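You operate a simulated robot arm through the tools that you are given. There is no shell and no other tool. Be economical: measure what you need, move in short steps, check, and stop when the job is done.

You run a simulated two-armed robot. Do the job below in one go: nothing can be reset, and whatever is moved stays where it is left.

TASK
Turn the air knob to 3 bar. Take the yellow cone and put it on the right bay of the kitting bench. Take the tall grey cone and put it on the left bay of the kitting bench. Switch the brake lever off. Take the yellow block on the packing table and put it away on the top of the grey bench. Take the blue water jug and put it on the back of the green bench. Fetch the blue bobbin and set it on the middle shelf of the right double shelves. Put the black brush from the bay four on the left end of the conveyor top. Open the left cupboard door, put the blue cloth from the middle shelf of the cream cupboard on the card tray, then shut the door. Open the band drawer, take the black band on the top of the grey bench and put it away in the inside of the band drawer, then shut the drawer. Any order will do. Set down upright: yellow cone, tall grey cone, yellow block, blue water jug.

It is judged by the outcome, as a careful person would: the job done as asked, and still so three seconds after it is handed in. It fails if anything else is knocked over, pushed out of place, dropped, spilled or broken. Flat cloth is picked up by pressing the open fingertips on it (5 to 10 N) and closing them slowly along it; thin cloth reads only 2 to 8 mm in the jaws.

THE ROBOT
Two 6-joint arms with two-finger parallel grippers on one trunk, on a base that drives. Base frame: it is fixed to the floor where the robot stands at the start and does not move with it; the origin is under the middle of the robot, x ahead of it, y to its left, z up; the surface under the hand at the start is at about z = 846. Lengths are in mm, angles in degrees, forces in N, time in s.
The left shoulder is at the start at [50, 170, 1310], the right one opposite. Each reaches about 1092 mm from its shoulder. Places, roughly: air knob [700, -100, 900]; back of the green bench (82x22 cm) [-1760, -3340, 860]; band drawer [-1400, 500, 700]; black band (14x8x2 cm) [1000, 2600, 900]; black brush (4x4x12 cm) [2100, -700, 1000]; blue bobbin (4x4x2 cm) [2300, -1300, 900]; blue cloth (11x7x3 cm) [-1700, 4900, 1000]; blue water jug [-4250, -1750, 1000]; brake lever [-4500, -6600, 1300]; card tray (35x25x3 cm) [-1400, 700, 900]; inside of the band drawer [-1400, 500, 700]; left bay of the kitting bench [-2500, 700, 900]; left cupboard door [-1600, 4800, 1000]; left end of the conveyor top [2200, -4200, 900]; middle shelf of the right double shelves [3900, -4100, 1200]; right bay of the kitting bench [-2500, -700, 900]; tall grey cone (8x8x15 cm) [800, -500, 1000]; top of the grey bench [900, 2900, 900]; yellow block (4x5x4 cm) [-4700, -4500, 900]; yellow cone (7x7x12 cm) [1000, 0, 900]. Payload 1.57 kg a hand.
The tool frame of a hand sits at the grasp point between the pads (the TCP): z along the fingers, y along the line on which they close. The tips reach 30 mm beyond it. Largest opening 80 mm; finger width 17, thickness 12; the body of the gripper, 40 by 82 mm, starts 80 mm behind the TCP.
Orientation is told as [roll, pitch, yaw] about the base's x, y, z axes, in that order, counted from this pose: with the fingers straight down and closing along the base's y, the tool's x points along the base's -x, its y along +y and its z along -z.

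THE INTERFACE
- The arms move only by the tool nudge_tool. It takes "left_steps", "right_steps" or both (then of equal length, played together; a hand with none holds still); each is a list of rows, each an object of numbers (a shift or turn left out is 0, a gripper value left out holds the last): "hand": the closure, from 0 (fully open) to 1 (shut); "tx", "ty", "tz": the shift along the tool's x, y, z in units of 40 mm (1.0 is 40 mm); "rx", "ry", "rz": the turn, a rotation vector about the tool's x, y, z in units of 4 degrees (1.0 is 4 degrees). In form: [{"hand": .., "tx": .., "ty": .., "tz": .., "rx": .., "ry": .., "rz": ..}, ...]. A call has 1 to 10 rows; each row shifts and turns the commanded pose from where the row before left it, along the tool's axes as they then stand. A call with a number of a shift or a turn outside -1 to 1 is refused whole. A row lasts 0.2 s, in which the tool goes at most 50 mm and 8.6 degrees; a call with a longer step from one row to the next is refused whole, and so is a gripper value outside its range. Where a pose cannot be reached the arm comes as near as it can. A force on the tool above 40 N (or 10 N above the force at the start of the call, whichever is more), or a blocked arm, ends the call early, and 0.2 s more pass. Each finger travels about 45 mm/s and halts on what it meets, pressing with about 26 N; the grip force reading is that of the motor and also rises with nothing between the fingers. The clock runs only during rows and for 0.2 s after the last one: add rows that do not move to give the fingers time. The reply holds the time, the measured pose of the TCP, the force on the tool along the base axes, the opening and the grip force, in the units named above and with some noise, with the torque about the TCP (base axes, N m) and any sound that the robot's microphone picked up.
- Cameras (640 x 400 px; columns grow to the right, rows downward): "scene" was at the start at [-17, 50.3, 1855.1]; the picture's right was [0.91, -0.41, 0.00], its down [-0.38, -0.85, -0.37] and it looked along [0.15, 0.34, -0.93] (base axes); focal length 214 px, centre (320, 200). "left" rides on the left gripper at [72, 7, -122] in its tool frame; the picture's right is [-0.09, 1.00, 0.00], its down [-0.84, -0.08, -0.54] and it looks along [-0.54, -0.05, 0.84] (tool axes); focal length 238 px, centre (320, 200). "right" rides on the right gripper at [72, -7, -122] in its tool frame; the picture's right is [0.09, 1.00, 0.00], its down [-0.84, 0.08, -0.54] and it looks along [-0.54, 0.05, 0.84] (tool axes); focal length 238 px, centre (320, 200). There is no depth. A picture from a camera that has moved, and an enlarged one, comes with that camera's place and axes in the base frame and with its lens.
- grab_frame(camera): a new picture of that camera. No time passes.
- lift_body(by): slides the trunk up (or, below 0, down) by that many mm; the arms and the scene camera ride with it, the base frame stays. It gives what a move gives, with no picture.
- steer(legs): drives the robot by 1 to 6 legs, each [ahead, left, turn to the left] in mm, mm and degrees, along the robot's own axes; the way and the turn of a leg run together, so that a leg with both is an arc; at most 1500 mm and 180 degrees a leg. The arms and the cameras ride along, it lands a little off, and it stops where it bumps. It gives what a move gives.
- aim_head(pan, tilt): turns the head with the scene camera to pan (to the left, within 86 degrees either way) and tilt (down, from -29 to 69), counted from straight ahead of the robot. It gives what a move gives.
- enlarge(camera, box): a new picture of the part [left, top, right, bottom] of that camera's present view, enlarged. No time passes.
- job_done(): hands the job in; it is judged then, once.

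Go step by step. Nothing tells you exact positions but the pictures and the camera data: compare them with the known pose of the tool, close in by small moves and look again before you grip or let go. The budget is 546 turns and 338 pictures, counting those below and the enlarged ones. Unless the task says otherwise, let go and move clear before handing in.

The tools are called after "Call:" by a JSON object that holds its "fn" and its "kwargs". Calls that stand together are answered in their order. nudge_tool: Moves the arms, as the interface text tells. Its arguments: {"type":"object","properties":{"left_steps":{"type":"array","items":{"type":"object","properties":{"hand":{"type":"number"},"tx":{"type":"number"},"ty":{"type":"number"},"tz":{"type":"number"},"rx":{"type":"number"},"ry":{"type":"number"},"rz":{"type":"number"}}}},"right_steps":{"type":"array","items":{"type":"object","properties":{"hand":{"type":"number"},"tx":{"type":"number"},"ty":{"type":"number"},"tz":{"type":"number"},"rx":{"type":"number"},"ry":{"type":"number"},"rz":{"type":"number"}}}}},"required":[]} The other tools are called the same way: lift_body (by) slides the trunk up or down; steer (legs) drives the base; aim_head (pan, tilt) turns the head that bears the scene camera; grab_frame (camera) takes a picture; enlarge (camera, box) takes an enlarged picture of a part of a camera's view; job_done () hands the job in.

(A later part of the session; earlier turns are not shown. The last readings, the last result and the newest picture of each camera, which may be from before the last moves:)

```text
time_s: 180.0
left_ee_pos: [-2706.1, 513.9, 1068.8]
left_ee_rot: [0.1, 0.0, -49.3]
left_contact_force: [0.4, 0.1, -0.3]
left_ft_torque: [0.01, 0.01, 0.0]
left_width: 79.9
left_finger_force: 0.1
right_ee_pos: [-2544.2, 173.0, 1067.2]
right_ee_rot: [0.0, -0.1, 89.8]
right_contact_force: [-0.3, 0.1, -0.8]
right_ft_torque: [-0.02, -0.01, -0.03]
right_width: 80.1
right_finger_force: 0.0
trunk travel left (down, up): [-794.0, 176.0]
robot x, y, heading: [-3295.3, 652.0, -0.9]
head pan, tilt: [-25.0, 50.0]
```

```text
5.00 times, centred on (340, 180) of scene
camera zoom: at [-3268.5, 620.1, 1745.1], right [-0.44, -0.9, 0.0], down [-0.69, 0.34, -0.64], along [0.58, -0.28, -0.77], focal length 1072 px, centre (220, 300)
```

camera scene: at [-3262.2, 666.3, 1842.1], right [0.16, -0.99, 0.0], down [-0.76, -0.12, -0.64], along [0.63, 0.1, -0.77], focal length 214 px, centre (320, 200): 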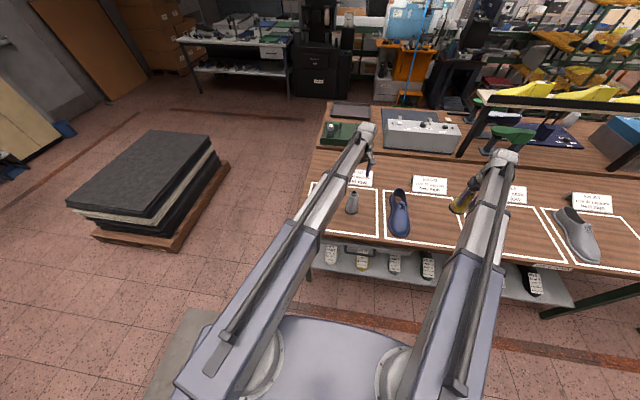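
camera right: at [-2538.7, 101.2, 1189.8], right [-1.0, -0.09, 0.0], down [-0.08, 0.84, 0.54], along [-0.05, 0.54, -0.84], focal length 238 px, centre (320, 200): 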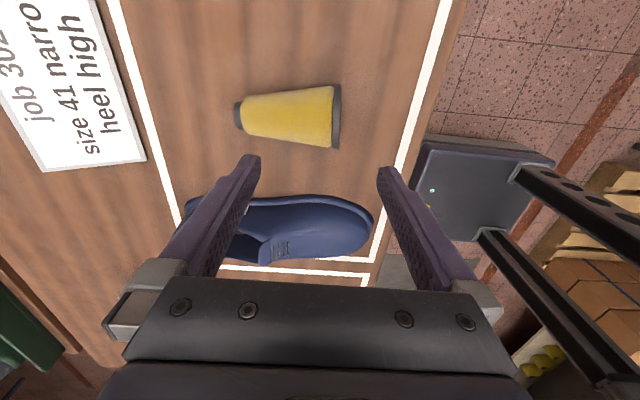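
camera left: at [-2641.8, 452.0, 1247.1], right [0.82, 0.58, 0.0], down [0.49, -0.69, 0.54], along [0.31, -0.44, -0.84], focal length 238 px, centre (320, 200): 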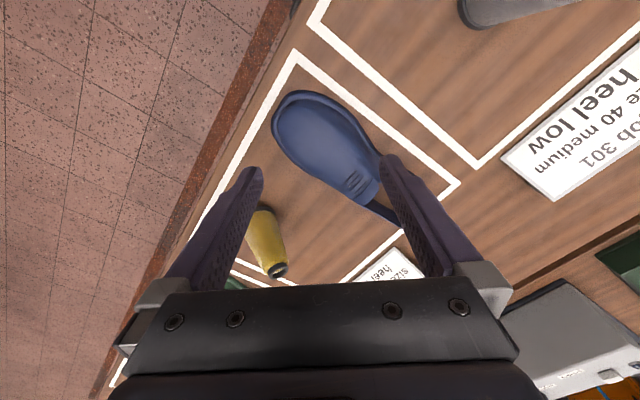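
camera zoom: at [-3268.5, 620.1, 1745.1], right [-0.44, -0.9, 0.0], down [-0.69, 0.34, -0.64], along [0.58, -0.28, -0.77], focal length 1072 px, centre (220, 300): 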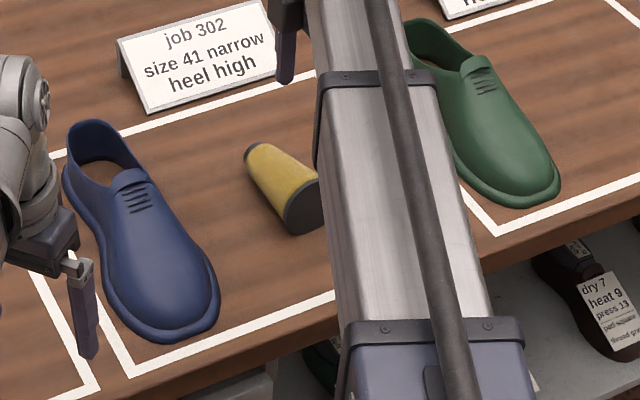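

Now it lies flat, axis along x, base at about [-2562,161], top at [-2451,177]. I'll turn the hand to close across it and grip near the top, then lift so it swings upright.

Call:
{"fn": "nudge_tool", "kwargs": {"right_steps": [{"rz": 1}, {"rz": 1}, {"rz": 1}, {"rz": 1}, {"rz": 1}, {"rz": 1}, {"rz": 1}, {"rz": 1}, {"rz": 1}, {"rz": 1}]}}

Call:
{"fn": "nudge_tool", "kwargs": {"right_steps": [{"rz": 1}, {"rz": 1}, {"rz": 1}, {"rz": 1}, {"rz": 1}, {"rz": 1}, {"rz": 1}, {"rz": 1}, {"rz": 1}, {"rz": 1}]}}

Call:
{"fn": "grab_frame", "kwargs": {"camera": "right"}}

```text
time_s: 182.2
left_ee_pos: [-2706.2, 514.4, 1068.2]
left_ee_rot: [0.0, 0.0, -49.3]
left_contact_force: [-0.8, -0.4, 0.3]
left_ft_torque: [0.01, 0.02, 0.0]
left_width: 80.2
left_finger_force: 0.0
right_ee_pos: [-2545.2, 173.2, 1068.4]
right_ee_rot: [0.1, -0.1, 49.7]
right_contact_force: [0.5, 0.7, -0.1]
right_ft_torque: [0.02, 0.02, 0.03]
right_width: 79.9
right_finger_force: 0.0
trunk travel left (down, up): [-794.0, 176.0]
robot x, y, heading: [-3297.2, 658.9, -0.9]
head pan, tilt: [-25.0, 50.0]
```

```text
time_s: 184.4
left_ee_pos: [-2705.6, 514.4, 1069.4]
left_ee_rot: [0.1, 0.0, -49.3]
left_contact_force: [-0.2, -0.4, -0.8]
left_ft_torque: [-0.01, 0.02, 0.01]
left_width: 79.9
left_finger_force: 0.1
right_ee_pos: [-2544.6, 174.3, 1068.5]
right_ee_rot: [0.0, 0.0, 9.8]
right_contact_force: [0.3, -0.4, -0.5]
right_ft_torque: [0.03, 0.01, 0.01]
right_width: 79.9
right_finger_force: 0.1
trunk travel left (down, up): [-794.0, 176.0]
robot x, y, heading: [-3294.9, 651.5, -1.1]
head pan, tilt: [-25.0, 50.0]
```

```text
251 pictures are left
camera right: at [-2615.0, 154.3, 1190.0], right [-0.26, 0.97, 0.0], down [0.81, 0.22, 0.54], along [0.52, 0.14, -0.84], focal length 238 px, centre (320, 200)
```

right: 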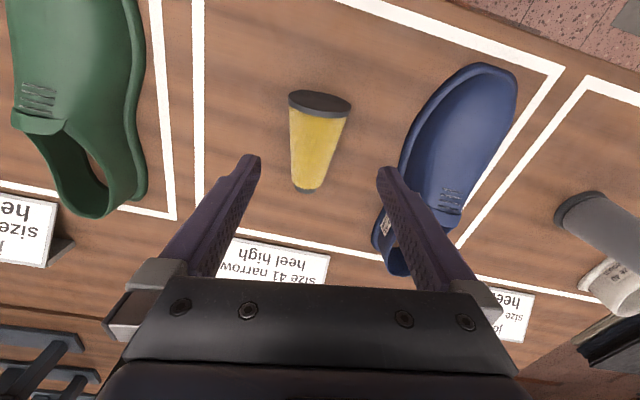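

Call:
{"fn": "nudge_tool", "kwargs": {"right_steps": [{"tx": -0.83, "ty": -0.1}, {"tx": -0.83, "ty": -0.1}]}}

Call:
{"fn": "lift_body", "kwargs": {"by": -110}}

Call:
{"fn": "grab_frame", "kwargs": {"camera": "right"}}

```text
time_s: 185.0
left_ee_pos: [-2704.8, 515.4, 1069.7]
left_ee_rot: [0.0, 0.0, -49.2]
left_contact_force: [-0.2, 0.2, -0.6]
left_ft_torque: [-0.03, 0.01, 0.04]
left_width: 79.9
left_finger_force: 0.0
right_ee_pos: [-2477.1, 174.2, 1068.7]
right_ee_rot: [0.1, 0.0, 9.9]
right_contact_force: [0.0, 0.9, 0.3]
right_ft_torque: [-0.01, 0.01, -0.01]
right_width: 79.9
right_finger_force: 0.1
trunk travel left (down, up): [-794.0, 176.0]
robot x, y, heading: [-3298.7, 657.1, -0.7]
head pan, tilt: [-25.0, 50.0]
```

```text
time_s: 186.5
left_ee_pos: [-2704.7, 514.8, 958.3]
left_ee_rot: [0.1, -0.1, -49.4]
left_contact_force: [-0.7, 0.5, 0.2]
left_ft_torque: [0.02, -0.01, 0.0]
left_width: 80.0
left_finger_force: 0.0
right_ee_pos: [-2477.4, 176.3, 958.1]
right_ee_rot: [0.0, 0.0, 9.9]
right_contact_force: [-0.6, 0.1, -0.6]
right_ft_torque: [0.0, 0.01, 0.0]
right_width: 80.1
right_finger_force: 0.0
trunk travel left (down, up): [-684.0, 286.0]
robot x, y, heading: [-3296.4, 655.4, -0.7]
head pan, tilt: [-25.0, 50.0]
```

```text
250 pictures are left
camera right: at [-2547.8, 156.4, 1080.2], right [-0.26, 0.97, 0.0], down [0.81, 0.22, 0.54], along [0.52, 0.14, -0.84], focal length 238 px, centre (320, 200)
```

right: 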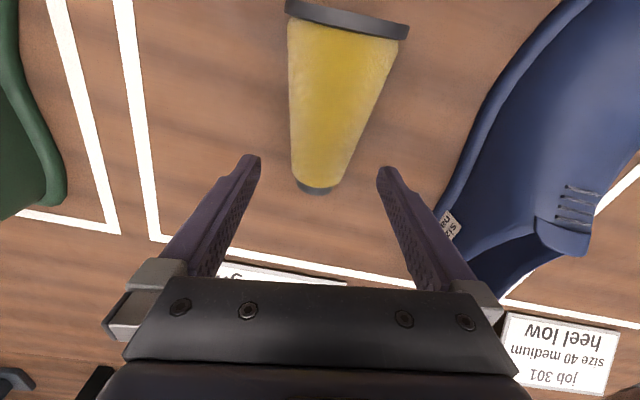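

Call:
{"fn": "lift_body", "kwargs": {"by": -28}}

Call:
{"fn": "enlarge", "kwargs": {"camera": "right", "box": [200, 0, 440, 240]}}

```text
time_s: 187.2
left_ee_pos: [-2705.7, 515.7, 931.1]
left_ee_rot: [-0.1, -0.1, -49.3]
left_contact_force: [-0.4, 0.2, -1.2]
left_ft_torque: [-0.01, 0.03, 0.04]
left_width: 79.9
left_finger_force: 0.0
right_ee_pos: [-2478.7, 176.0, 930.8]
right_ee_rot: [0.0, -0.1, 9.9]
right_contact_force: [0.0, 0.0, 0.2]
right_ft_torque: [0.0, -0.05, -0.02]
right_width: 79.9
right_finger_force: 0.0
trunk travel left (down, up): [-656.0, 314.0]
robot x, y, heading: [-3296.9, 654.7, -1.2]
head pan, tilt: [-25.0, 50.0]
```

```text
1.67 times, centred on (320, 120) of right
camera zoom: at [-2547.9, 156.4, 1052.2], right [-0.26, 0.97, 0.0], down [0.81, 0.22, 0.54], along [0.52, 0.14, -0.84], focal length 397 px, centre (320, 333)
```

zoom: 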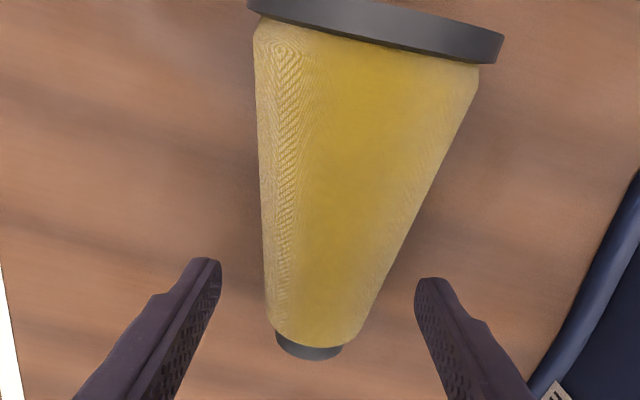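

Call:
{"fn": "nudge_tool", "kwargs": {"right_steps": [{"hand": 0.2}, {"hand": 0.4}, {"hand": 0.6}, {"hand": 0.75}, {"hand": 0.85}, {}]}}

Call:
{"fn": "lift_body", "kwargs": {"by": 25}}

Call:
{"fn": "grab_frame", "kwargs": {"camera": "right"}}

```text
time_s: 188.6
left_ee_pos: [-2705.6, 515.0, 931.8]
left_ee_rot: [0.1, 0.0, -49.3]
left_contact_force: [0.0, 0.5, -0.1]
left_ft_torque: [0.01, 0.0, -0.01]
left_width: 80.1
left_finger_force: 0.1
right_ee_pos: [-2476.8, 176.4, 930.9]
right_ee_rot: [0.1, -0.1, 9.9]
right_contact_force: [-0.3, 0.3, 1.6]
right_ft_torque: [-0.02, -0.01, -0.07]
right_width: 47.3
right_finger_force: 25.7
trunk travel left (down, up): [-656.0, 314.0]
robot x, y, heading: [-3299.1, 658.3, -0.9]
head pan, tilt: [-25.0, 50.0]
```

```text
time_s: 189.3
left_ee_pos: [-2704.9, 514.1, 956.2]
left_ee_rot: [0.0, 0.1, -49.3]
left_contact_force: [0.4, 0.1, -0.6]
left_ft_torque: [0.0, -0.02, 0.01]
left_width: 80.0
left_finger_force: 0.1
right_ee_pos: [-2476.6, 175.6, 955.6]
right_ee_rot: [0.0, -0.1, 9.9]
right_contact_force: [0.4, -0.6, -1.9]
right_ft_torque: [0.0, -0.1, -0.01]
right_width: 47.5
right_finger_force: 25.8
trunk travel left (down, up): [-681.0, 289.0]
robot x, y, heading: [-3298.7, 653.7, -0.9]
head pan, tilt: [-25.0, 50.0]
```

```text
248 pictures are left
camera right: at [-2547.4, 156.1, 1076.7], right [-0.26, 0.97, 0.0], down [0.81, 0.22, 0.54], along [0.52, 0.14, -0.84], focal length 238 px, centre (320, 200)
```

right: 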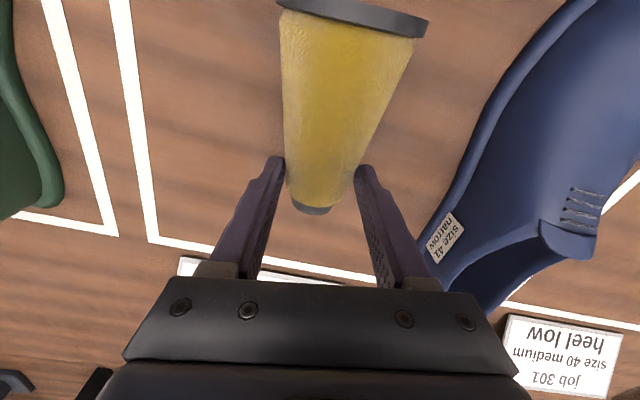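

It is held level rather than swinging, so I'll put it back down and take a better grip near its middle; then I can tip the wrist itself.

Call:
{"fn": "lift_body", "kwargs": {"by": -25}}

Call:
{"fn": "nudge_tool", "kwargs": {"right_steps": [{"hand": 0.3}, {"hand": 0.1}, {"hand": 0}, {}, {"tx": 0.5}, {"tx": 0.5}]}}

Call:
{"fn": "grab_frame", "kwargs": {"camera": "right"}}

```text
time_s: 190.0
left_ee_pos: [-2705.0, 513.7, 929.7]
left_ee_rot: [0.0, 0.0, -49.4]
left_contact_force: [-0.2, -0.1, 0.9]
left_ft_torque: [-0.01, -0.01, 0.0]
left_width: 79.9
left_finger_force: 0.0
right_ee_pos: [-2476.9, 175.9, 930.4]
right_ee_rot: [0.1, 0.0, 9.9]
right_contact_force: [0.5, 0.1, -2.0]
right_ft_torque: [0.0, -0.06, 0.0]
right_width: 47.3
right_finger_force: 26.2
trunk travel left (down, up): [-656.0, 314.0]
robot x, y, heading: [-3300.6, 659.5, -0.7]
head pan, tilt: [-25.0, 50.0]
```

```text
time_s: 191.4
left_ee_pos: [-2705.0, 515.1, 930.4]
left_ee_rot: [-0.1, 0.0, -49.3]
left_contact_force: [0.2, 0.3, -0.1]
left_ft_torque: [-0.01, -0.03, 0.03]
left_width: 80.0
left_finger_force: 0.1
right_ee_pos: [-2516.6, 169.1, 931.3]
right_ee_rot: [0.0, 0.0, 9.9]
right_contact_force: [-0.2, 0.2, -0.2]
right_ft_torque: [-0.01, 0.0, 0.01]
right_width: 79.9
right_finger_force: 0.1
trunk travel left (down, up): [-656.0, 314.0]
robot x, y, heading: [-3299.2, 652.4, -0.8]
head pan, tilt: [-25.0, 50.0]
```

```text
247 pictures are left
camera right: at [-2587.0, 149.8, 1052.1], right [-0.26, 0.97, 0.0], down [0.81, 0.22, 0.54], along [0.52, 0.14, -0.84], focal length 238 px, centre (320, 200)
```

right: 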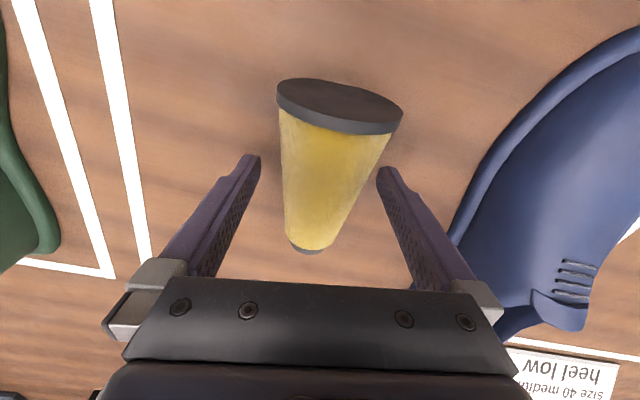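

Call:
{"fn": "nudge_tool", "kwargs": {"right_steps": [{"hand": 0.15}, {"hand": 0.3}, {"hand": 0.5}, {"hand": 0.7}, {"hand": 0.85}, {}]}}

Call:
{"fn": "lift_body", "kwargs": {"by": 170}}

Call:
{"fn": "grab_frame", "kwargs": {"camera": "right"}}

```text
time_s: 192.8
left_ee_pos: [-2705.2, 515.4, 931.5]
left_ee_rot: [0.1, 0.0, -49.4]
left_contact_force: [-0.6, -1.0, -1.0]
left_ft_torque: [0.0, -0.02, 0.01]
left_width: 79.9
left_finger_force: 0.1
right_ee_pos: [-2515.3, 169.3, 930.5]
right_ee_rot: [-0.1, 0.1, 9.8]
right_contact_force: [-0.9, 0.9, 1.0]
right_ft_torque: [0.02, 0.0, -0.03]
right_width: 55.2
right_finger_force: 25.9
trunk travel left (down, up): [-656.0, 314.0]
robot x, y, heading: [-3302.2, 654.4, -1.0]
head pan, tilt: [-25.0, 50.0]
```

```text
time_s: 194.7
left_ee_pos: [-2703.4, 515.5, 1099.2]
left_ee_rot: [0.0, 0.0, -49.3]
left_contact_force: [0.5, -1.4, 0.0]
left_ft_torque: [-0.02, 0.02, -0.01]
left_width: 80.1
left_finger_force: 0.1
right_ee_pos: [-2515.3, 168.9, 1099.8]
right_ee_rot: [0.1, 0.0, 10.0]
right_contact_force: [0.1, 0.3, -1.6]
right_ft_torque: [0.0, 0.0, -0.02]
right_width: 55.4
right_finger_force: 26.2
trunk travel left (down, up): [-826.0, 144.0]
robot x, y, heading: [-3293.6, 654.1, -1.3]
head pan, tilt: [-25.0, 50.0]
```

```text
246 pictures are left
camera right: at [-2586.3, 149.5, 1221.7], right [-0.26, 0.97, 0.0], down [0.81, 0.22, 0.54], along [0.52, 0.14, -0.84], focal length 238 px, centre (320, 200)
```

right: 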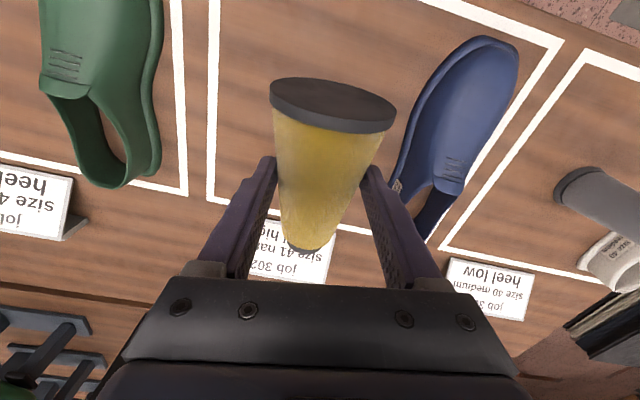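

Firm grip near the middle now. I'll strafe right along the bench to the right bay and look.

Call:
{"fn": "steer", "kwargs": {"legs": [[0, -1155, 0]]}}

Call:
{"fn": "grab_frame", "kwargs": {"camera": "scene"}}

Call:
{"fn": "grab_frame", "kwargs": {"camera": "right"}}

```text
time_s: 200.5
left_ee_pos: [-2709.7, -595.5, 1100.7]
left_ee_rot: [0.0, -0.2, -48.2]
left_contact_force: [-0.3, -0.3, -0.4]
left_ft_torque: [0.05, 0.01, -0.02]
left_width: 80.0
left_finger_force: 0.1
right_ee_pos: [-2514.0, -937.3, 1101.8]
right_ee_rot: [0.0, 0.0, 11.0]
right_contact_force: [1.5, 1.3, -2.1]
right_ft_torque: [-0.01, -0.01, 0.01]
right_width: 55.2
right_finger_force: 25.8
trunk travel left (down, up): [-826.0, 144.0]
robot x, y, heading: [-3302.1, -465.7, 0.2]
head pan, tilt: [-25.0, 50.0]
```

```text
245 pictures are left
camera scene: at [-3274.8, -501.9, 1777.1], right [-0.42, -0.91, 0.0], down [-0.7, 0.32, -0.64], along [0.58, -0.27, -0.77], focal length 214 px, centre (320, 200)
```

scene: 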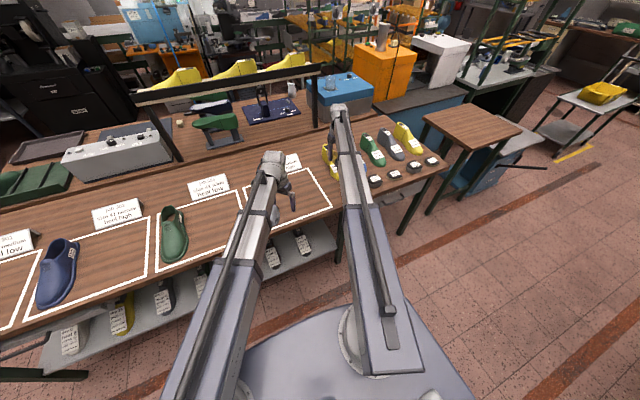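

```text
244 pictures are left
camera right: at [-2583.5, -958.5, 1221.7], right [-0.28, 0.96, 0.0], down [0.81, 0.24, 0.54], along [0.52, 0.15, -0.84], focal length 238 px, centre (320, 200)
```

right: 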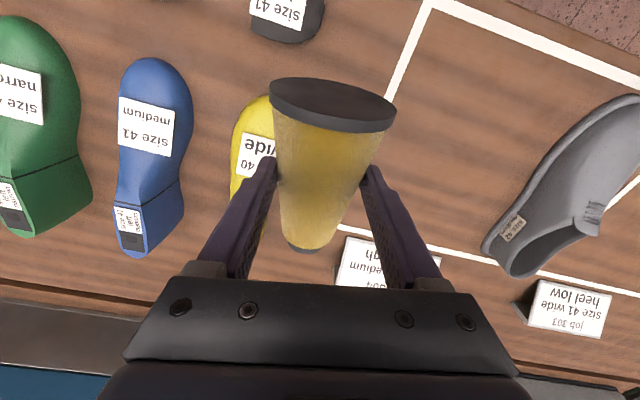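

The right bay's free part is about x -2650…-2310, y -840…-600. I'll bring the cone over it and draw the left hand back off the bench.

Call:
{"fn": "nudge_tool", "kwargs": {"left_steps": [{"tx": 0.97, "ty": 0.4}, {"tx": 0.97, "ty": 0.4}, {"tx": 0.97, "ty": 0.4}, {"tx": 0.97, "ty": 0.4}, {"tx": 0.97, "ty": 0.4}, {"tx": 0.97, "ty": 0.4}, {"tx": 0.97, "ty": 0.4}, {"tx": 0.97, "ty": 0.4}, {"tx": 0.97, "ty": 0.4}, {"tx": 0.97, "ty": 0.4}], "right_steps": [{"tx": -0.15, "ty": 0.52}, {"tx": -0.15, "ty": 0.52}, {"tx": -0.15, "ty": 0.52}, {"tx": -0.15, "ty": 0.52}, {"tx": -0.15, "ty": 0.52}, {"tx": -0.15, "ty": 0.52}, {"tx": -0.15, "ty": 0.52}, {"tx": -0.15, "ty": 0.52}, {"tx": -0.15, "ty": 0.52}, {"tx": -0.15, "ty": 0.52}]}}

Call:
{"fn": "nudge_tool", "kwargs": {"right_steps": [{"ry": 1}, {"ry": 1}, {"ry": 1}]}}

```text
time_s: 202.7
left_ee_pos: [-2852.5, -197.1, 1101.0]
left_ee_rot: [0.0, 0.0, -48.1]
left_contact_force: [0.7, 0.8, 1.2]
left_ft_torque: [0.0, -0.04, 0.0]
left_width: 79.9
left_finger_force: 0.0
left hand out of reach, approached as far as the arm can: row 7, 10
right_ee_pos: [-2494.1, -717.5, 1101.5]
right_ee_rot: [-0.1, 0.0, 10.9]
right_contact_force: [0.5, -0.4, -1.9]
right_ft_torque: [0.02, -0.02, 0.0]
right_width: 55.2
right_finger_force: 26.1
trunk travel left (down, up): [-826.0, 144.0]
robot x, y, heading: [-3305.3, -465.6, 0.1]
head pan, tilt: [-25.0, 50.0]
```

```text
time_s: 203.5
left_ee_pos: [-2851.8, -197.9, 1100.6]
left_ee_rot: [0.0, 0.0, -48.2]
left_contact_force: [-0.7, 0.1, -0.4]
left_ft_torque: [-0.02, 0.0, -0.02]
left_width: 79.9
left_finger_force: 0.1
right_ee_pos: [-2494.9, -721.1, 1105.2]
right_ee_rot: [0.0, 12.1, 11.0]
right_contact_force: [0.6, -0.8, -1.8]
right_ft_torque: [0.01, -0.02, 0.02]
right_width: 55.1
right_finger_force: 25.5
right hand out of reach, approached as far as the arm can: row 3
trunk travel left (down, up): [-826.0, 144.0]
robot x, y, heading: [-3305.8, -465.0, 0.1]
head pan, tilt: [-25.0, 50.0]
```

That tipped the wrong way; I'll reverse it so the base goes down.

Call:
{"fn": "nudge_tool", "kwargs": {"right_steps": [{"ry": -1}, {"ry": -1}, {"ry": -1}, {"ry": -1}, {"ry": -1}, {"ry": -1}, {"ry": -1}, {"ry": -1}, {"ry": -1}, {"ry": -1}]}}

Call:
{"fn": "grab_frame", "kwargs": {"camera": "scene"}}

```text
time_s: 205.7
left_ee_pos: [-2852.9, -199.1, 1101.8]
left_ee_rot: [0.1, 0.0, -48.3]
left_contact_force: [0.7, 0.0, 0.5]
left_ft_torque: [0.04, 0.01, -0.02]
left_width: 80.1
left_finger_force: 0.1
right_ee_pos: [-2495.3, -721.6, 1125.6]
right_ee_rot: [-0.1, -28.0, 11.0]
right_contact_force: [-0.4, -0.7, -1.8]
right_ft_torque: [0.03, 0.03, -0.01]
right_width: 55.2
right_finger_force: 25.8
right hand out of reach, approached as far as the arm can: row 2, 6, 7, 8, 9, 10
trunk travel left (down, up): [-826.0, 144.0]
robot x, y, heading: [-3306.9, -464.6, 0.1]
head pan, tilt: [-25.0, 50.0]
```

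```text
243 pictures are left
camera scene: at [-3275.1, -501.2, 1777.1], right [-0.42, -0.91, 0.0], down [-0.7, 0.32, -0.64], along [0.58, -0.27, -0.77], focal length 214 px, centre (320, 200)
```

scene: 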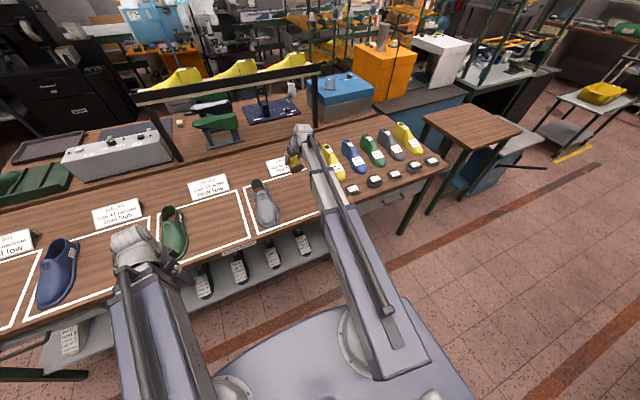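

Call:
{"fn": "nudge_tool", "kwargs": {"right_steps": [{"ry": -1}, {"ry": -1}, {"ry": -1}, {"ry": -1}, {"ry": -1}, {"ry": -1}, {"ry": -1}, {"ry": -1}, {"ry": -1}, {"ry": -1}]}}

Call:
{"fn": "grab_frame", "kwargs": {"camera": "scene"}}

Call:
{"fn": "grab_frame", "kwargs": {"camera": "right"}}

```text
time_s: 207.9
left_ee_pos: [-2852.4, -196.6, 1100.2]
left_ee_rot: [-0.1, 0.0, -48.2]
left_contact_force: [-0.3, 0.5, -1.0]
left_ft_torque: [-0.02, 0.01, -0.01]
left_width: 80.1
left_finger_force: 0.1
right_ee_pos: [-2494.9, -720.7, 1238.1]
right_ee_rot: [-0.1, -67.9, 11.1]
right_contact_force: [-0.7, -0.6, -2.7]
right_ft_torque: [-0.04, 0.08, 0.01]
right_width: 55.0
right_finger_force: 25.8
right hand out of reach, approached as far as the arm can: row 1, 2, 3, 4, 5, 6, 7, 8, 9, 10
trunk travel left (down, up): [-826.0, 144.0]
robot x, y, heading: [-3305.0, -467.4, 0.2]
head pan, tilt: [-25.0, 50.0]
```

```text
242 pictures are left
camera scene: at [-3275.0, -501.2, 1777.1], right [-0.42, -0.91, 0.0], down [-0.7, 0.32, -0.64], along [0.58, -0.27, -0.77], focal length 214 px, centre (320, 200)
```

scene: 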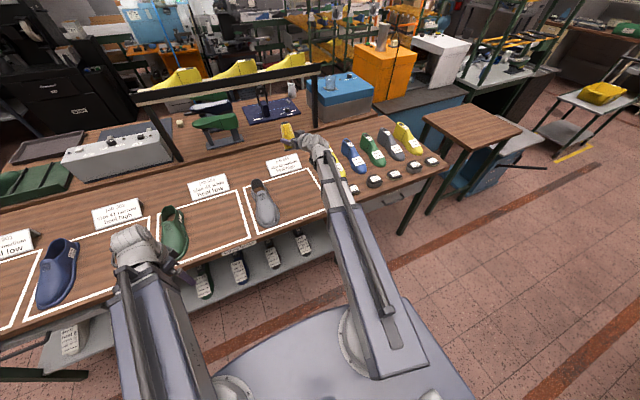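

```text
241 pictures are left
camera right: at [-2631.5, -755.2, 1216.6], right [-0.22, 0.97, -0.09], down [-0.2, 0.04, 0.98], along [0.95, 0.24, 0.18], focal length 238 px, centre (320, 200)
```

right: 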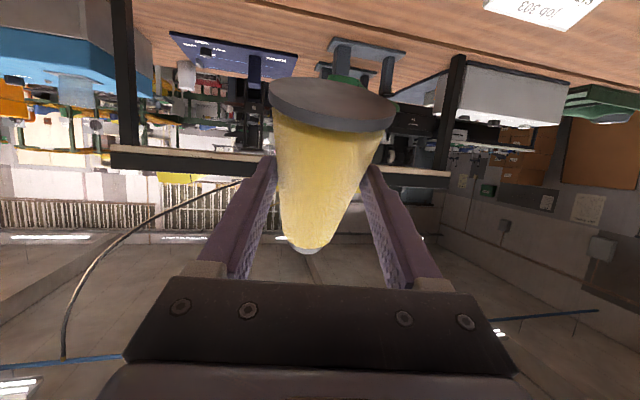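

The cone tips nicely. I'll tip slightly more, and swing the left hand further from the bench before lowering.

Call:
{"fn": "nudge_tool", "kwargs": {"left_steps": [{"tx": 0.95, "ty": 0.15}, {"tx": 0.95, "ty": 0.15}, {"tx": 0.95, "ty": 0.15}, {"tx": 0.95, "ty": 0.15}, {"tx": 0.95, "ty": 0.15}, {"tx": 0.95, "ty": 0.15}, {"tx": 0.95, "ty": 0.15}, {"tx": 0.95, "ty": 0.15}], "right_steps": [{"ry": -1}, {"ry": -1}, {}, {}, {}, {}, {}, {}]}}

Call:
{"fn": "lift_body", "kwargs": {"by": -250}}

Call:
{"fn": "grab_frame", "kwargs": {"camera": "right"}}

Call:
{"fn": "grab_frame", "kwargs": {"camera": "scene"}}

```text
time_s: 209.7
left_ee_pos: [-3005.6, 63.7, 1099.6]
left_ee_rot: [-0.1, 0.0, -48.2]
left_contact_force: [-0.1, 0.2, 0.3]
left_ft_torque: [0.0, 0.0, 0.02]
left_width: 80.1
left_finger_force: 0.0
left hand out of reach, approached as far as the arm can: row 1, 2, 3
right_ee_pos: [-2494.9, -721.1, 1266.7]
right_ee_rot: [-0.1, -75.8, 11.2]
right_contact_force: [-0.5, 0.7, -1.7]
right_ft_torque: [-0.02, 0.01, 0.02]
right_width: 55.0
right_finger_force: 26.2
right hand out of reach, approached as far as the arm can: row 1, 2
trunk travel left (down, up): [-826.0, 144.0]
robot x, y, heading: [-3305.3, -468.3, 0.2]
head pan, tilt: [-25.0, 50.0]
```

```text
time_s: 212.2
left_ee_pos: [-3004.3, 63.4, 850.8]
left_ee_rot: [0.1, 0.0, -48.2]
left_contact_force: [0.3, 0.3, -0.6]
left_ft_torque: [0.0, -0.01, 0.02]
left_width: 80.3
left_finger_force: 0.1
right_ee_pos: [-2493.9, -722.3, 1017.2]
right_ee_rot: [0.0, -75.7, 11.0]
right_contact_force: [0.9, 0.4, -1.9]
right_ft_torque: [-0.06, 0.05, 0.01]
right_width: 54.9
right_finger_force: 26.0
trunk travel left (down, up): [-576.0, 394.0]
robot x, y, heading: [-3303.8, -470.2, 0.3]
head pan, tilt: [-25.0, 50.0]
```

```text
240 pictures are left
camera right: at [-2627.5, -754.6, 976.3], right [-0.21, 0.97, -0.09], down [-0.33, 0.01, 0.94], along [0.92, 0.23, 0.32], focal length 238 px, centre (320, 200)
```

right: 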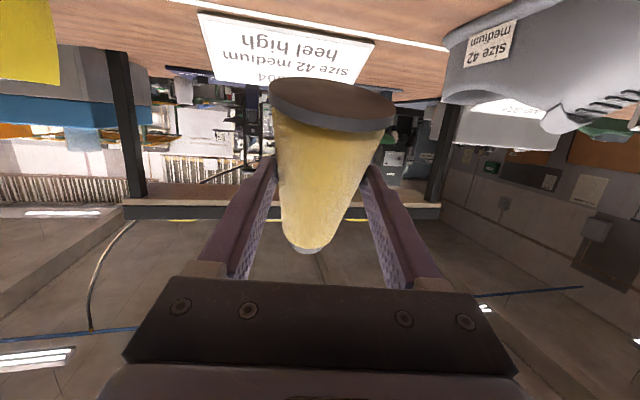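

```text
239 pictures are left
camera scene: at [-3274.9, -501.2, 1527.2], right [-0.42, -0.91, 0.0], down [-0.7, 0.32, -0.64], along [0.58, -0.27, -0.77], focal length 214 px, centre (320, 200)
```

scene: 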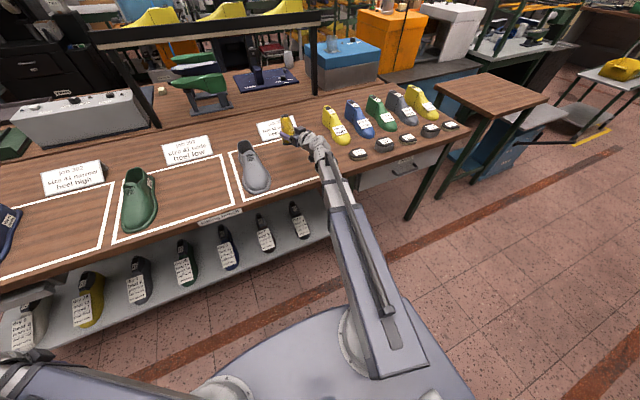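

Call:
{"fn": "lift_body", "kwargs": {"by": -48}}

Call:
{"fn": "lift_body", "kwargs": {"by": -8}}

Call:
{"fn": "grab_frame", "kwargs": {"camera": "right"}}

Call:
{"fn": "enlarge", "kwargs": {"camera": "scene", "box": [240, 90, 360, 190]}}

```text
time_s: 213.1
left_ee_pos: [-3002.8, 62.4, 803.5]
left_ee_rot: [0.1, -0.1, -48.3]
left_contact_force: [0.3, 0.2, 0.4]
left_ft_torque: [0.0, 0.0, 0.0]
left_width: 80.4
left_finger_force: 0.0
right_ee_pos: [-2494.6, -721.2, 968.2]
right_ee_rot: [0.0, -75.7, 10.9]
right_contact_force: [0.1, 0.1, -2.1]
right_ft_torque: [-0.02, 0.05, -0.02]
right_width: 54.7
right_finger_force: 26.1
trunk travel left (down, up): [-528.0, 442.0]
robot x, y, heading: [-3303.2, -462.3, 0.5]
head pan, tilt: [-25.0, 50.0]
```

```text
time_s: 213.7
left_ee_pos: [-3003.4, 62.8, 794.3]
left_ee_rot: [0.0, 0.0, -48.2]
left_contact_force: [-0.6, 0.0, -0.1]
left_ft_torque: [-0.03, 0.02, -0.01]
left_width: 80.0
left_finger_force: 0.1
right_ee_pos: [-2494.8, -720.9, 959.4]
right_ee_rot: [0.0, -75.7, 11.1]
right_contact_force: [0.2, -0.7, -2.0]
right_ft_torque: [-0.03, 0.03, 0.0]
right_width: 55.1
right_finger_force: 25.6
trunk travel left (down, up): [-520.0, 450.0]
robot x, y, heading: [-3304.9, -468.0, 0.3]
head pan, tilt: [-25.0, 50.0]
```

```text
238 pictures are left
camera right: at [-2627.5, -754.5, 920.3], right [-0.21, 0.97, -0.09], down [-0.33, 0.01, 0.94], along [0.92, 0.23, 0.32], focal length 238 px, centre (320, 200)
```

right: 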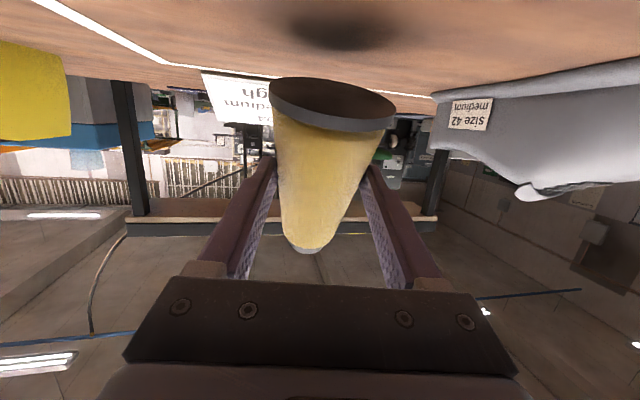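

```text
4.00 times, centred on (300, 140) of scene
camera zoom: at [-3274.9, -501.2, 1471.1], right [-0.42, -0.91, 0.0], down [-0.7, 0.32, -0.64], along [0.58, -0.27, -0.77], focal length 858 px, centre (400, 440)
```

zoom: 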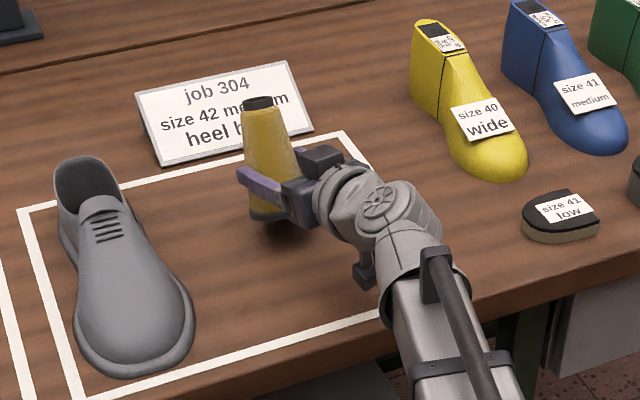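

Call:
{"fn": "lift_body", "kwargs": {"by": -8}}

Call:
{"fn": "lift_body", "kwargs": {"by": -5}}

Call:
{"fn": "grab_frame", "kwargs": {"camera": "right"}}

```text
time_s: 214.3
left_ee_pos: [-3003.6, 62.3, 786.7]
left_ee_rot: [-0.1, 0.1, -48.2]
left_contact_force: [0.1, -0.8, 0.1]
left_ft_torque: [0.01, -0.01, 0.0]
left_width: 80.1
left_finger_force: 0.0
right_ee_pos: [-2494.7, -722.1, 952.3]
right_ee_rot: [0.0, -75.8, 11.0]
right_contact_force: [0.6, 0.4, -2.5]
right_ft_torque: [-0.04, 0.05, -0.04]
right_width: 54.9
right_finger_force: 25.0
trunk travel left (down, up): [-512.0, 458.0]
robot x, y, heading: [-3305.5, -465.3, 0.2]
head pan, tilt: [-25.0, 50.0]
```

```text
time_s: 214.8
left_ee_pos: [-3003.9, 63.5, 782.6]
left_ee_rot: [0.0, 0.0, -48.2]
left_contact_force: [-0.7, 0.6, -0.1]
left_ft_torque: [0.0, 0.01, 0.01]
left_width: 79.8
left_finger_force: 0.0
right_ee_pos: [-2495.3, -720.3, 948.4]
right_ee_rot: [0.0, -75.8, 11.0]
right_contact_force: [-0.6, 0.1, -1.8]
right_ft_torque: [-0.03, 0.08, 0.03]
right_width: 54.7
right_finger_force: 26.2
trunk travel left (down, up): [-507.0, 463.0]
robot x, y, heading: [-3301.6, -467.9, -0.0]
head pan, tilt: [-25.0, 50.0]
```

```text
236 pictures are left
camera right: at [-2627.5, -754.5, 907.3], right [-0.21, 0.97, -0.09], down [-0.33, 0.01, 0.94], along [0.92, 0.23, 0.32], focal length 238 px, centre (320, 200)
```

right: 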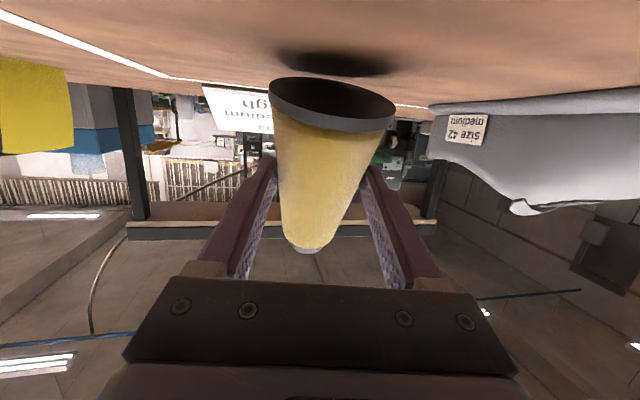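

Call:
{"fn": "lift_body", "kwargs": {"by": -5}}

Call:
{"fn": "lift_body", "kwargs": {"by": -4}}

Call:
{"fn": "grab_frame", "kwargs": {"camera": "right"}}

```text
time_s: 215.4
left_ee_pos: [-3005.2, 63.5, 777.1]
left_ee_rot: [0.1, 0.0, -48.2]
left_contact_force: [0.0, -0.3, -0.1]
left_ft_torque: [0.02, 0.02, 0.05]
left_width: 79.9
left_finger_force: 0.1
right_ee_pos: [-2495.4, -721.0, 944.8]
right_ee_rot: [0.0, -76.0, 10.8]
right_contact_force: [5.8, -0.9, 20.6]
right_ft_torque: [-0.01, -1.15, -0.06]
right_width: 54.9
right_finger_force: 25.9
trunk travel left (down, up): [-502.0, 468.0]
robot x, y, heading: [-3305.7, -464.6, 0.2]
head pan, tilt: [-25.0, 50.0]
```

```text
time_s: 215.9
left_ee_pos: [-3006.3, 63.3, 772.8]
left_ee_rot: [0.0, -0.1, -48.2]
left_contact_force: [0.3, -0.2, -0.1]
left_ft_torque: [-0.01, 0.02, 0.01]
left_width: 79.8
left_finger_force: 0.1
right_ee_pos: [-2499.1, -720.7, 941.5]
right_ee_rot: [-0.1, -76.0, 11.1]
right_contact_force: [-6.2, 0.9, 34.4]
right_ft_torque: [0.06, -1.0, 0.07]
right_width: 55.5
right_finger_force: 25.9
trunk travel left (down, up): [-498.0, 472.0]
robot x, y, heading: [-3303.7, -466.4, 0.2]
head pan, tilt: [-25.0, 50.0]
```

```text
235 pictures are left
camera right: at [-2630.7, -753.7, 901.0], right [-0.21, 0.97, -0.09], down [-0.33, 0.01, 0.94], along [0.92, 0.23, 0.32], focal length 238 px, centre (320, 200)
```

right: 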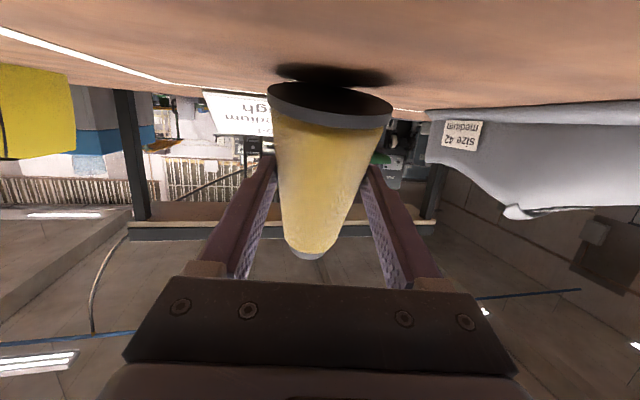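

The rim is on the bench with the cone leaning well within its balance. I'll ease the grip so it settles flat.

Call:
{"fn": "nudge_tool", "kwargs": {"right_steps": [{"hand": 0.3}, {"hand": 0.25}, {"hand": 0.2}, {}]}}

Call:
{"fn": "grab_frame", "kwargs": {"camera": "right"}}

Call:
{"fn": "enlarge", "kwargs": {"camera": "scene", "box": [240, 90, 360, 190]}}

```text
time_s: 216.9
left_ee_pos: [-3004.0, 63.5, 772.7]
left_ee_rot: [0.2, -0.1, -48.2]
left_contact_force: [0.7, -0.4, -0.2]
left_ft_torque: [0.0, 0.0, -0.03]
left_width: 79.8
left_finger_force: 0.0
right_ee_pos: [-2498.1, -720.4, 940.9]
right_ee_rot: [-0.3, -76.0, 11.5]
right_contact_force: [-17.4, 0.4, 29.8]
right_ft_torque: [-0.88, 5.71, -0.4]
right_width: 64.2
right_finger_force: 0.0
trunk travel left (down, up): [-498.0, 472.0]
robot x, y, heading: [-3304.2, -466.4, 0.3]
head pan, tilt: [-25.0, 50.0]
```

```text
234 pictures are left
camera right: at [-2630.8, -754.0, 900.7], right [-0.21, 0.97, -0.09], down [-0.33, 0.02, 0.94], along [0.92, 0.23, 0.32], focal length 238 px, centre (320, 200)
```

right: 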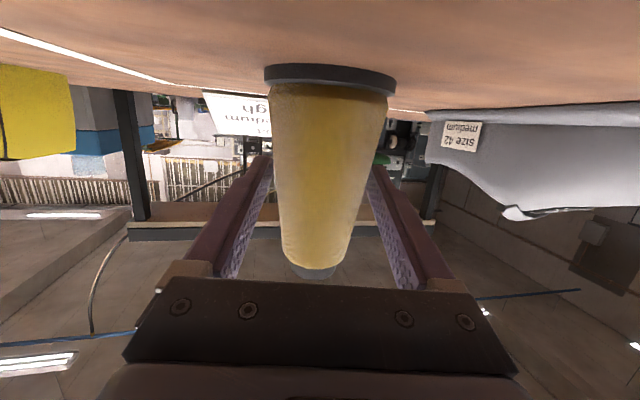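

```text
4.00 times, centred on (300, 140) of scene
camera zoom: at [-3279.3, -500.1, 1449.2], right [-0.42, -0.91, 0.0], down [-0.69, 0.32, -0.65], along [0.59, -0.27, -0.76], focal length 858 px, centre (400, 440)
```

zoom: 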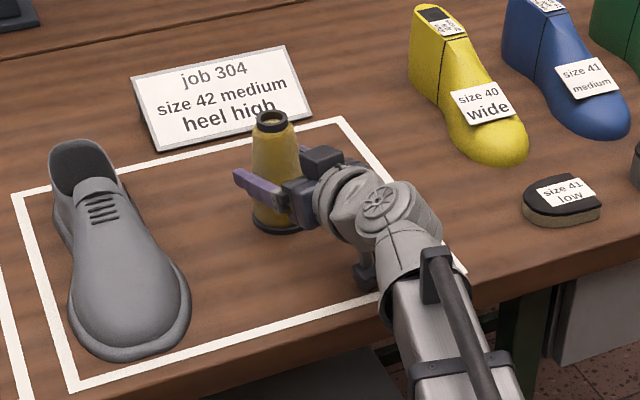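

The cone now stands flat and upright. I'll open fully, ease up slightly, and withdraw the hand straight back.

Call:
{"fn": "nudge_tool", "kwargs": {"right_steps": [{"hand": 0.1}, {"hand": 0}, {}]}}

Call:
{"fn": "lift_body", "kwargs": {"by": 12}}

Call:
{"fn": "nudge_tool", "kwargs": {"right_steps": [{"tz": -0.6}, {"tz": -0.6}, {"tz": -0.8}, {"tz": -0.8}, {"tz": -0.8}]}}

Call:
{"fn": "grab_frame", "kwargs": {"camera": "scene"}}

```text
time_s: 217.7
left_ee_pos: [-3005.1, 63.4, 773.8]
left_ee_rot: [0.1, -0.1, -48.2]
left_contact_force: [0.0, -0.2, -0.5]
left_ft_torque: [0.02, 0.01, -0.03]
left_width: 80.1
left_finger_force: 0.1
right_ee_pos: [-2498.0, -720.7, 941.9]
right_ee_rot: [-0.3, -76.0, 11.3]
right_contact_force: [-17.5, -1.0, 28.3]
right_ft_torque: [-0.85, 5.47, -0.36]
right_width: 80.0
right_finger_force: 0.0
trunk travel left (down, up): [-498.0, 472.0]
robot x, y, heading: [-3303.1, -468.4, 0.2]
head pan, tilt: [-25.0, 50.0]
```

```text
time_s: 218.3
left_ee_pos: [-3003.7, 63.9, 785.6]
left_ee_rot: [0.0, -0.1, -48.1]
left_contact_force: [-0.3, -0.2, -0.2]
left_ft_torque: [0.03, -0.03, -0.02]
left_width: 79.9
left_finger_force: 0.1
right_ee_pos: [-2493.7, -721.1, 950.5]
right_ee_rot: [-0.1, -75.8, 11.2]
right_contact_force: [-0.5, -0.1, -0.4]
right_ft_torque: [0.03, 0.03, 0.01]
right_width: 80.0
right_finger_force: 0.2
trunk travel left (down, up): [-510.0, 460.0]
robot x, y, heading: [-3307.1, -467.3, 0.3]
head pan, tilt: [-25.0, 50.0]
```

```text
time_s: 219.5
left_ee_pos: [-3004.2, 64.1, 784.0]
left_ee_rot: [0.0, 0.0, -48.2]
left_contact_force: [-0.1, -0.5, 0.1]
left_ft_torque: [0.0, 0.01, 0.0]
left_width: 80.0
left_finger_force: 0.0
right_ee_pos: [-2632.4, -746.7, 951.2]
right_ee_rot: [0.1, -76.0, 11.0]
right_contact_force: [0.8, -0.3, -0.6]
right_ft_torque: [0.02, -0.01, 0.02]
right_width: 80.0
right_finger_force: 0.0
right hand out of reach, approached as far as the arm can: row 1, 2, 3, 4, 5
trunk travel left (down, up): [-510.0, 460.0]
robot x, y, heading: [-3307.3, -465.1, 0.3]
head pan, tilt: [-25.0, 50.0]
```

```text
232 pictures are left
camera scene: at [-3275.3, -501.1, 1461.1], right [-0.42, -0.91, 0.0], down [-0.7, 0.32, -0.64], along [0.58, -0.27, -0.77], focal length 214 px, centre (320, 200)
```

scene: 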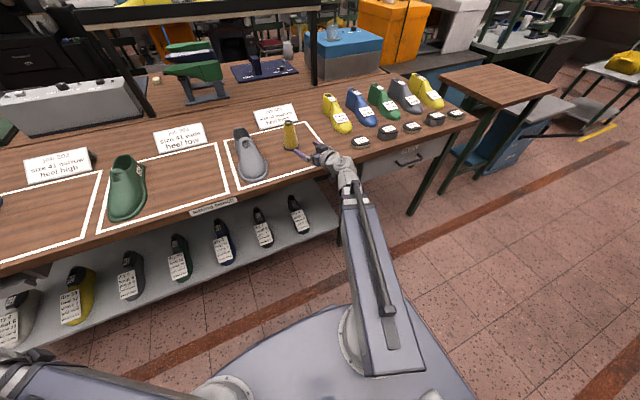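

The yellow cone is in the right bay, upright. I'll raise up, bring the right hand back to fingers-down, and look toward the blue jug.

Call:
{"fn": "lift_body", "kwargs": {"by": 300}}

Call:
{"fn": "nudge_tool", "kwargs": {"right_steps": [{"ry": 1}, {"ry": 1}, {"ry": 1}, {"ry": 1}, {"ry": 1}, {"ry": 1}, {"ry": 1}, {"ry": 1}, {"ry": 1}, {"ry": 1}]}}

Call:
{"fn": "nudge_tool", "kwargs": {"right_steps": [{"ry": 1}, {"ry": 1}, {"ry": 1}, {"ry": 1}, {"ry": 1}, {"ry": 1}, {"ry": 1}, {"ry": 1}, {"ry": 1}, {"rz": 1}]}}

Call:
{"fn": "aim_head", "kwargs": {"pan": -86, "tilt": 25}}

Call:
{"fn": "grab_frame", "kwargs": {"camera": "scene"}}

```text
time_s: 222.5
left_ee_pos: [-3004.0, 62.7, 1084.5]
left_ee_rot: [0.0, -0.1, -48.1]
left_contact_force: [-1.0, -0.5, 0.1]
left_ft_torque: [0.04, -0.02, -0.02]
left_width: 80.1
left_finger_force: 0.0
right_ee_pos: [-2632.0, -746.5, 1252.1]
right_ee_rot: [0.1, -76.0, 11.1]
right_contact_force: [0.2, 1.1, 0.1]
right_ft_torque: [0.0, 0.02, -0.04]
right_width: 80.1
right_finger_force: 0.0
trunk travel left (down, up): [-810.0, 160.0]
robot x, y, heading: [-3303.7, -465.0, 0.1]
head pan, tilt: [-25.0, 50.0]
```

```text
time_s: 224.7
left_ee_pos: [-3003.1, 62.9, 1084.6]
left_ee_rot: [0.0, 0.0, -48.2]
left_contact_force: [0.4, -0.4, 0.3]
left_ft_torque: [0.03, -0.01, -0.01]
left_width: 79.9
left_finger_force: 0.0
right_ee_pos: [-2631.3, -746.2, 1127.3]
right_ee_rot: [0.0, -36.0, 11.0]
right_contact_force: [0.3, 0.3, -0.7]
right_ft_torque: [-0.03, -0.01, 0.02]
right_width: 80.1
right_finger_force: 0.1
right hand out of reach, approached as far as the arm can: row 1, 2, 3, 4, 5, 6, 7, 8, 9, 10
trunk travel left (down, up): [-810.0, 160.0]
robot x, y, heading: [-3302.9, -462.2, 0.2]
head pan, tilt: [-25.0, 50.0]
```

```text
time_s: 226.9
left_ee_pos: [-3003.7, 63.4, 1084.5]
left_ee_rot: [0.0, -0.1, -48.3]
left_contact_force: [-0.1, -0.1, 0.1]
left_ft_torque: [0.01, -0.05, 0.03]
left_width: 79.7
left_finger_force: 0.0
right_ee_pos: [-2630.7, -746.7, 1083.5]
right_ee_rot: [0.1, -0.1, 7.0]
right_contact_force: [0.6, 0.3, 0.6]
right_ft_torque: [0.0, -0.02, 0.04]
right_width: 80.0
right_finger_force: 0.0
right hand out of reach, approached as far as the arm can: row 1, 2, 3, 4, 5, 6, 8
trunk travel left (down, up): [-810.0, 160.0]
robot x, y, heading: [-3306.4, -467.1, 0.1]
head pan, tilt: [-25.0, 50.0]
```

```text
time_s: 228.2
left_ee_pos: [-3003.2, 61.7, 1084.3]
left_ee_rot: [0.1, 0.0, -48.2]
left_contact_force: [0.8, 0.2, 0.6]
left_ft_torque: [-0.01, 0.03, -0.02]
left_width: 79.8
left_finger_force: 0.1
right_ee_pos: [-2631.6, -745.7, 1084.7]
right_ee_rot: [0.0, 0.0, 7.1]
right_contact_force: [-0.8, 0.8, -0.9]
right_ft_torque: [0.03, 0.0, 0.0]
right_width: 80.1
right_finger_force: 0.2
trunk travel left (down, up): [-810.0, 160.0]
robot x, y, heading: [-3306.9, -470.5, 0.4]
head pan, tilt: [-85.9, 25.0]
```

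```text
231 pictures are left
camera scene: at [-3338.1, -560.7, 1798.6], right [-1.0, -0.08, 0.0], down [-0.03, 0.42, -0.91], along [0.07, -0.9, -0.42], focal length 214 px, centre (320, 200)
```

scene: 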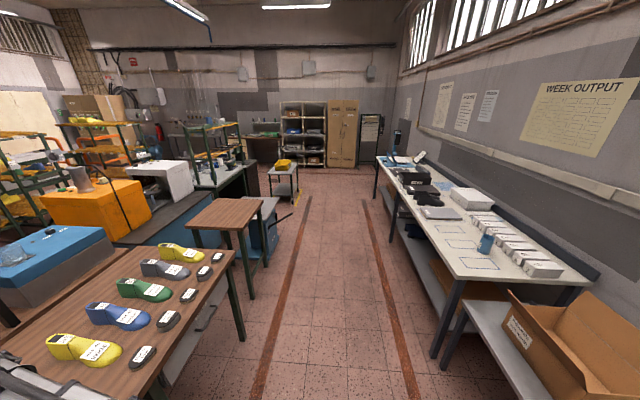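

The blue jug stands on the white bench along the wall, near [-4270,-1740]. Enlarging it.

Call:
{"fn": "enlarge", "kwargs": {"camera": "scene", "box": [380, 180, 580, 300]}}

Call:
{"fn": "enlarge", "kwargs": {"camera": "scene", "box": [230, 90, 430, 210]}}

```text
3.20 times, centred on (480, 240) of scene
camera zoom: at [-3338.1, -560.7, 1798.6], right [-1.0, -0.08, 0.0], down [-0.03, 0.42, -0.91], along [0.07, -0.9, -0.42], focal length 686 px, centre (-192, 72)
```

zoom: 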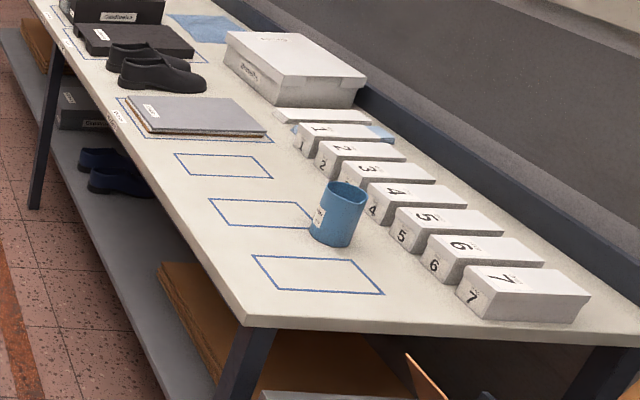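

```text
3.20 times, centred on (330, 150) of scene
camera zoom: at [-3338.1, -560.7, 1798.6], right [-1.0, -0.08, 0.0], down [-0.03, 0.42, -0.91], along [0.07, -0.9, -0.42], focal length 686 px, centre (288, 360)
```

zoom: 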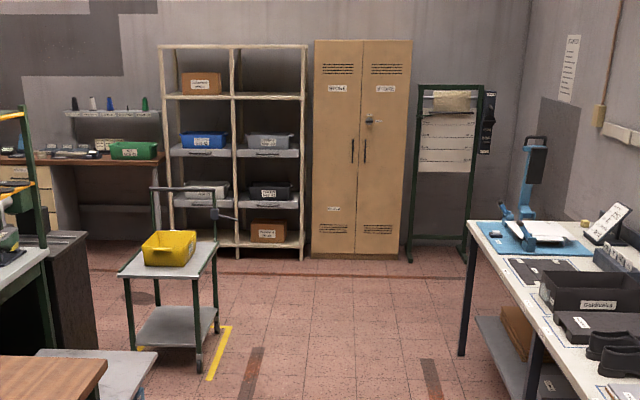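

It's a can-like blue jug, about 110 mm wide; I need to find its handle. I'll turn round and drive in front of it.

Call:
{"fn": "steer", "kwargs": {"legs": [[0, 0, 180], [0, 1400, 0]]}}

Call:
{"fn": "aim_head", "kwargs": {"pan": -20, "tilt": 45}}

Call:
{"fn": "grab_frame", "kwargs": {"camera": "scene"}}

```text
time_s: 242.7
left_ee_pos: [-3633.6, -2429.7, 1084.2]
left_ee_rot: [0.0, 0.0, 130.9]
left_contact_force: [-0.1, -0.4, 0.0]
left_ft_torque: [0.01, -0.02, 0.01]
left_width: 80.0
left_finger_force: 0.0
right_ee_pos: [-3994.2, -1616.3, 1084.6]
right_ee_rot: [0.0, -0.1, -173.9]
right_contact_force: [-0.6, -0.5, 0.2]
right_ft_torque: [0.03, 0.0, 0.0]
right_width: 79.9
right_finger_force: 0.2
trunk travel left (down, up): [-810.0, 160.0]
robot x, y, heading: [-3321.1, -1906.7, 179.5]
head pan, tilt: [-85.9, 25.0]
```

```text
time_s: 244.0
left_ee_pos: [-3635.8, -2430.8, 1084.5]
left_ee_rot: [0.0, 0.0, 130.9]
left_contact_force: [-0.3, 0.1, -0.5]
left_ft_torque: [0.0, 0.0, 0.0]
left_width: 80.2
left_finger_force: 0.1
right_ee_pos: [-3993.6, -1614.4, 1084.6]
right_ee_rot: [0.0, 0.0, -174.0]
right_contact_force: [-0.2, -0.3, 0.2]
right_ft_torque: [0.01, -0.03, -0.03]
right_width: 80.0
right_finger_force: 0.1
trunk travel left (down, up): [-810.0, 160.0]
robot x, y, heading: [-3327.8, -1907.3, 179.5]
head pan, tilt: [-20.0, 45.0]
```

```text
228 pictures are left
camera scene: at [-3361.1, -1879.4, 1768.1], right [0.35, 0.93, 0.0], down [0.66, -0.25, -0.71], along [-0.66, 0.25, -0.71], focal length 214 px, centre (320, 200)
```

scene: 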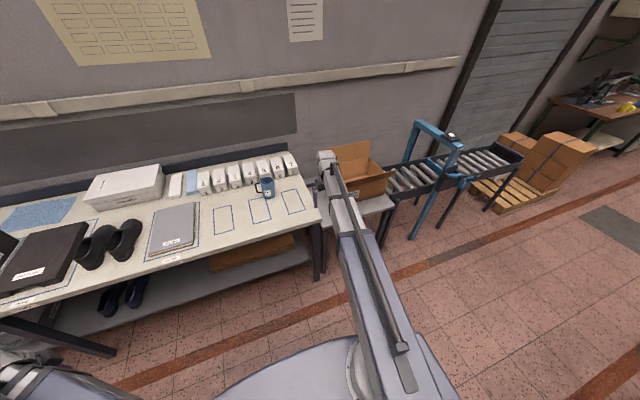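

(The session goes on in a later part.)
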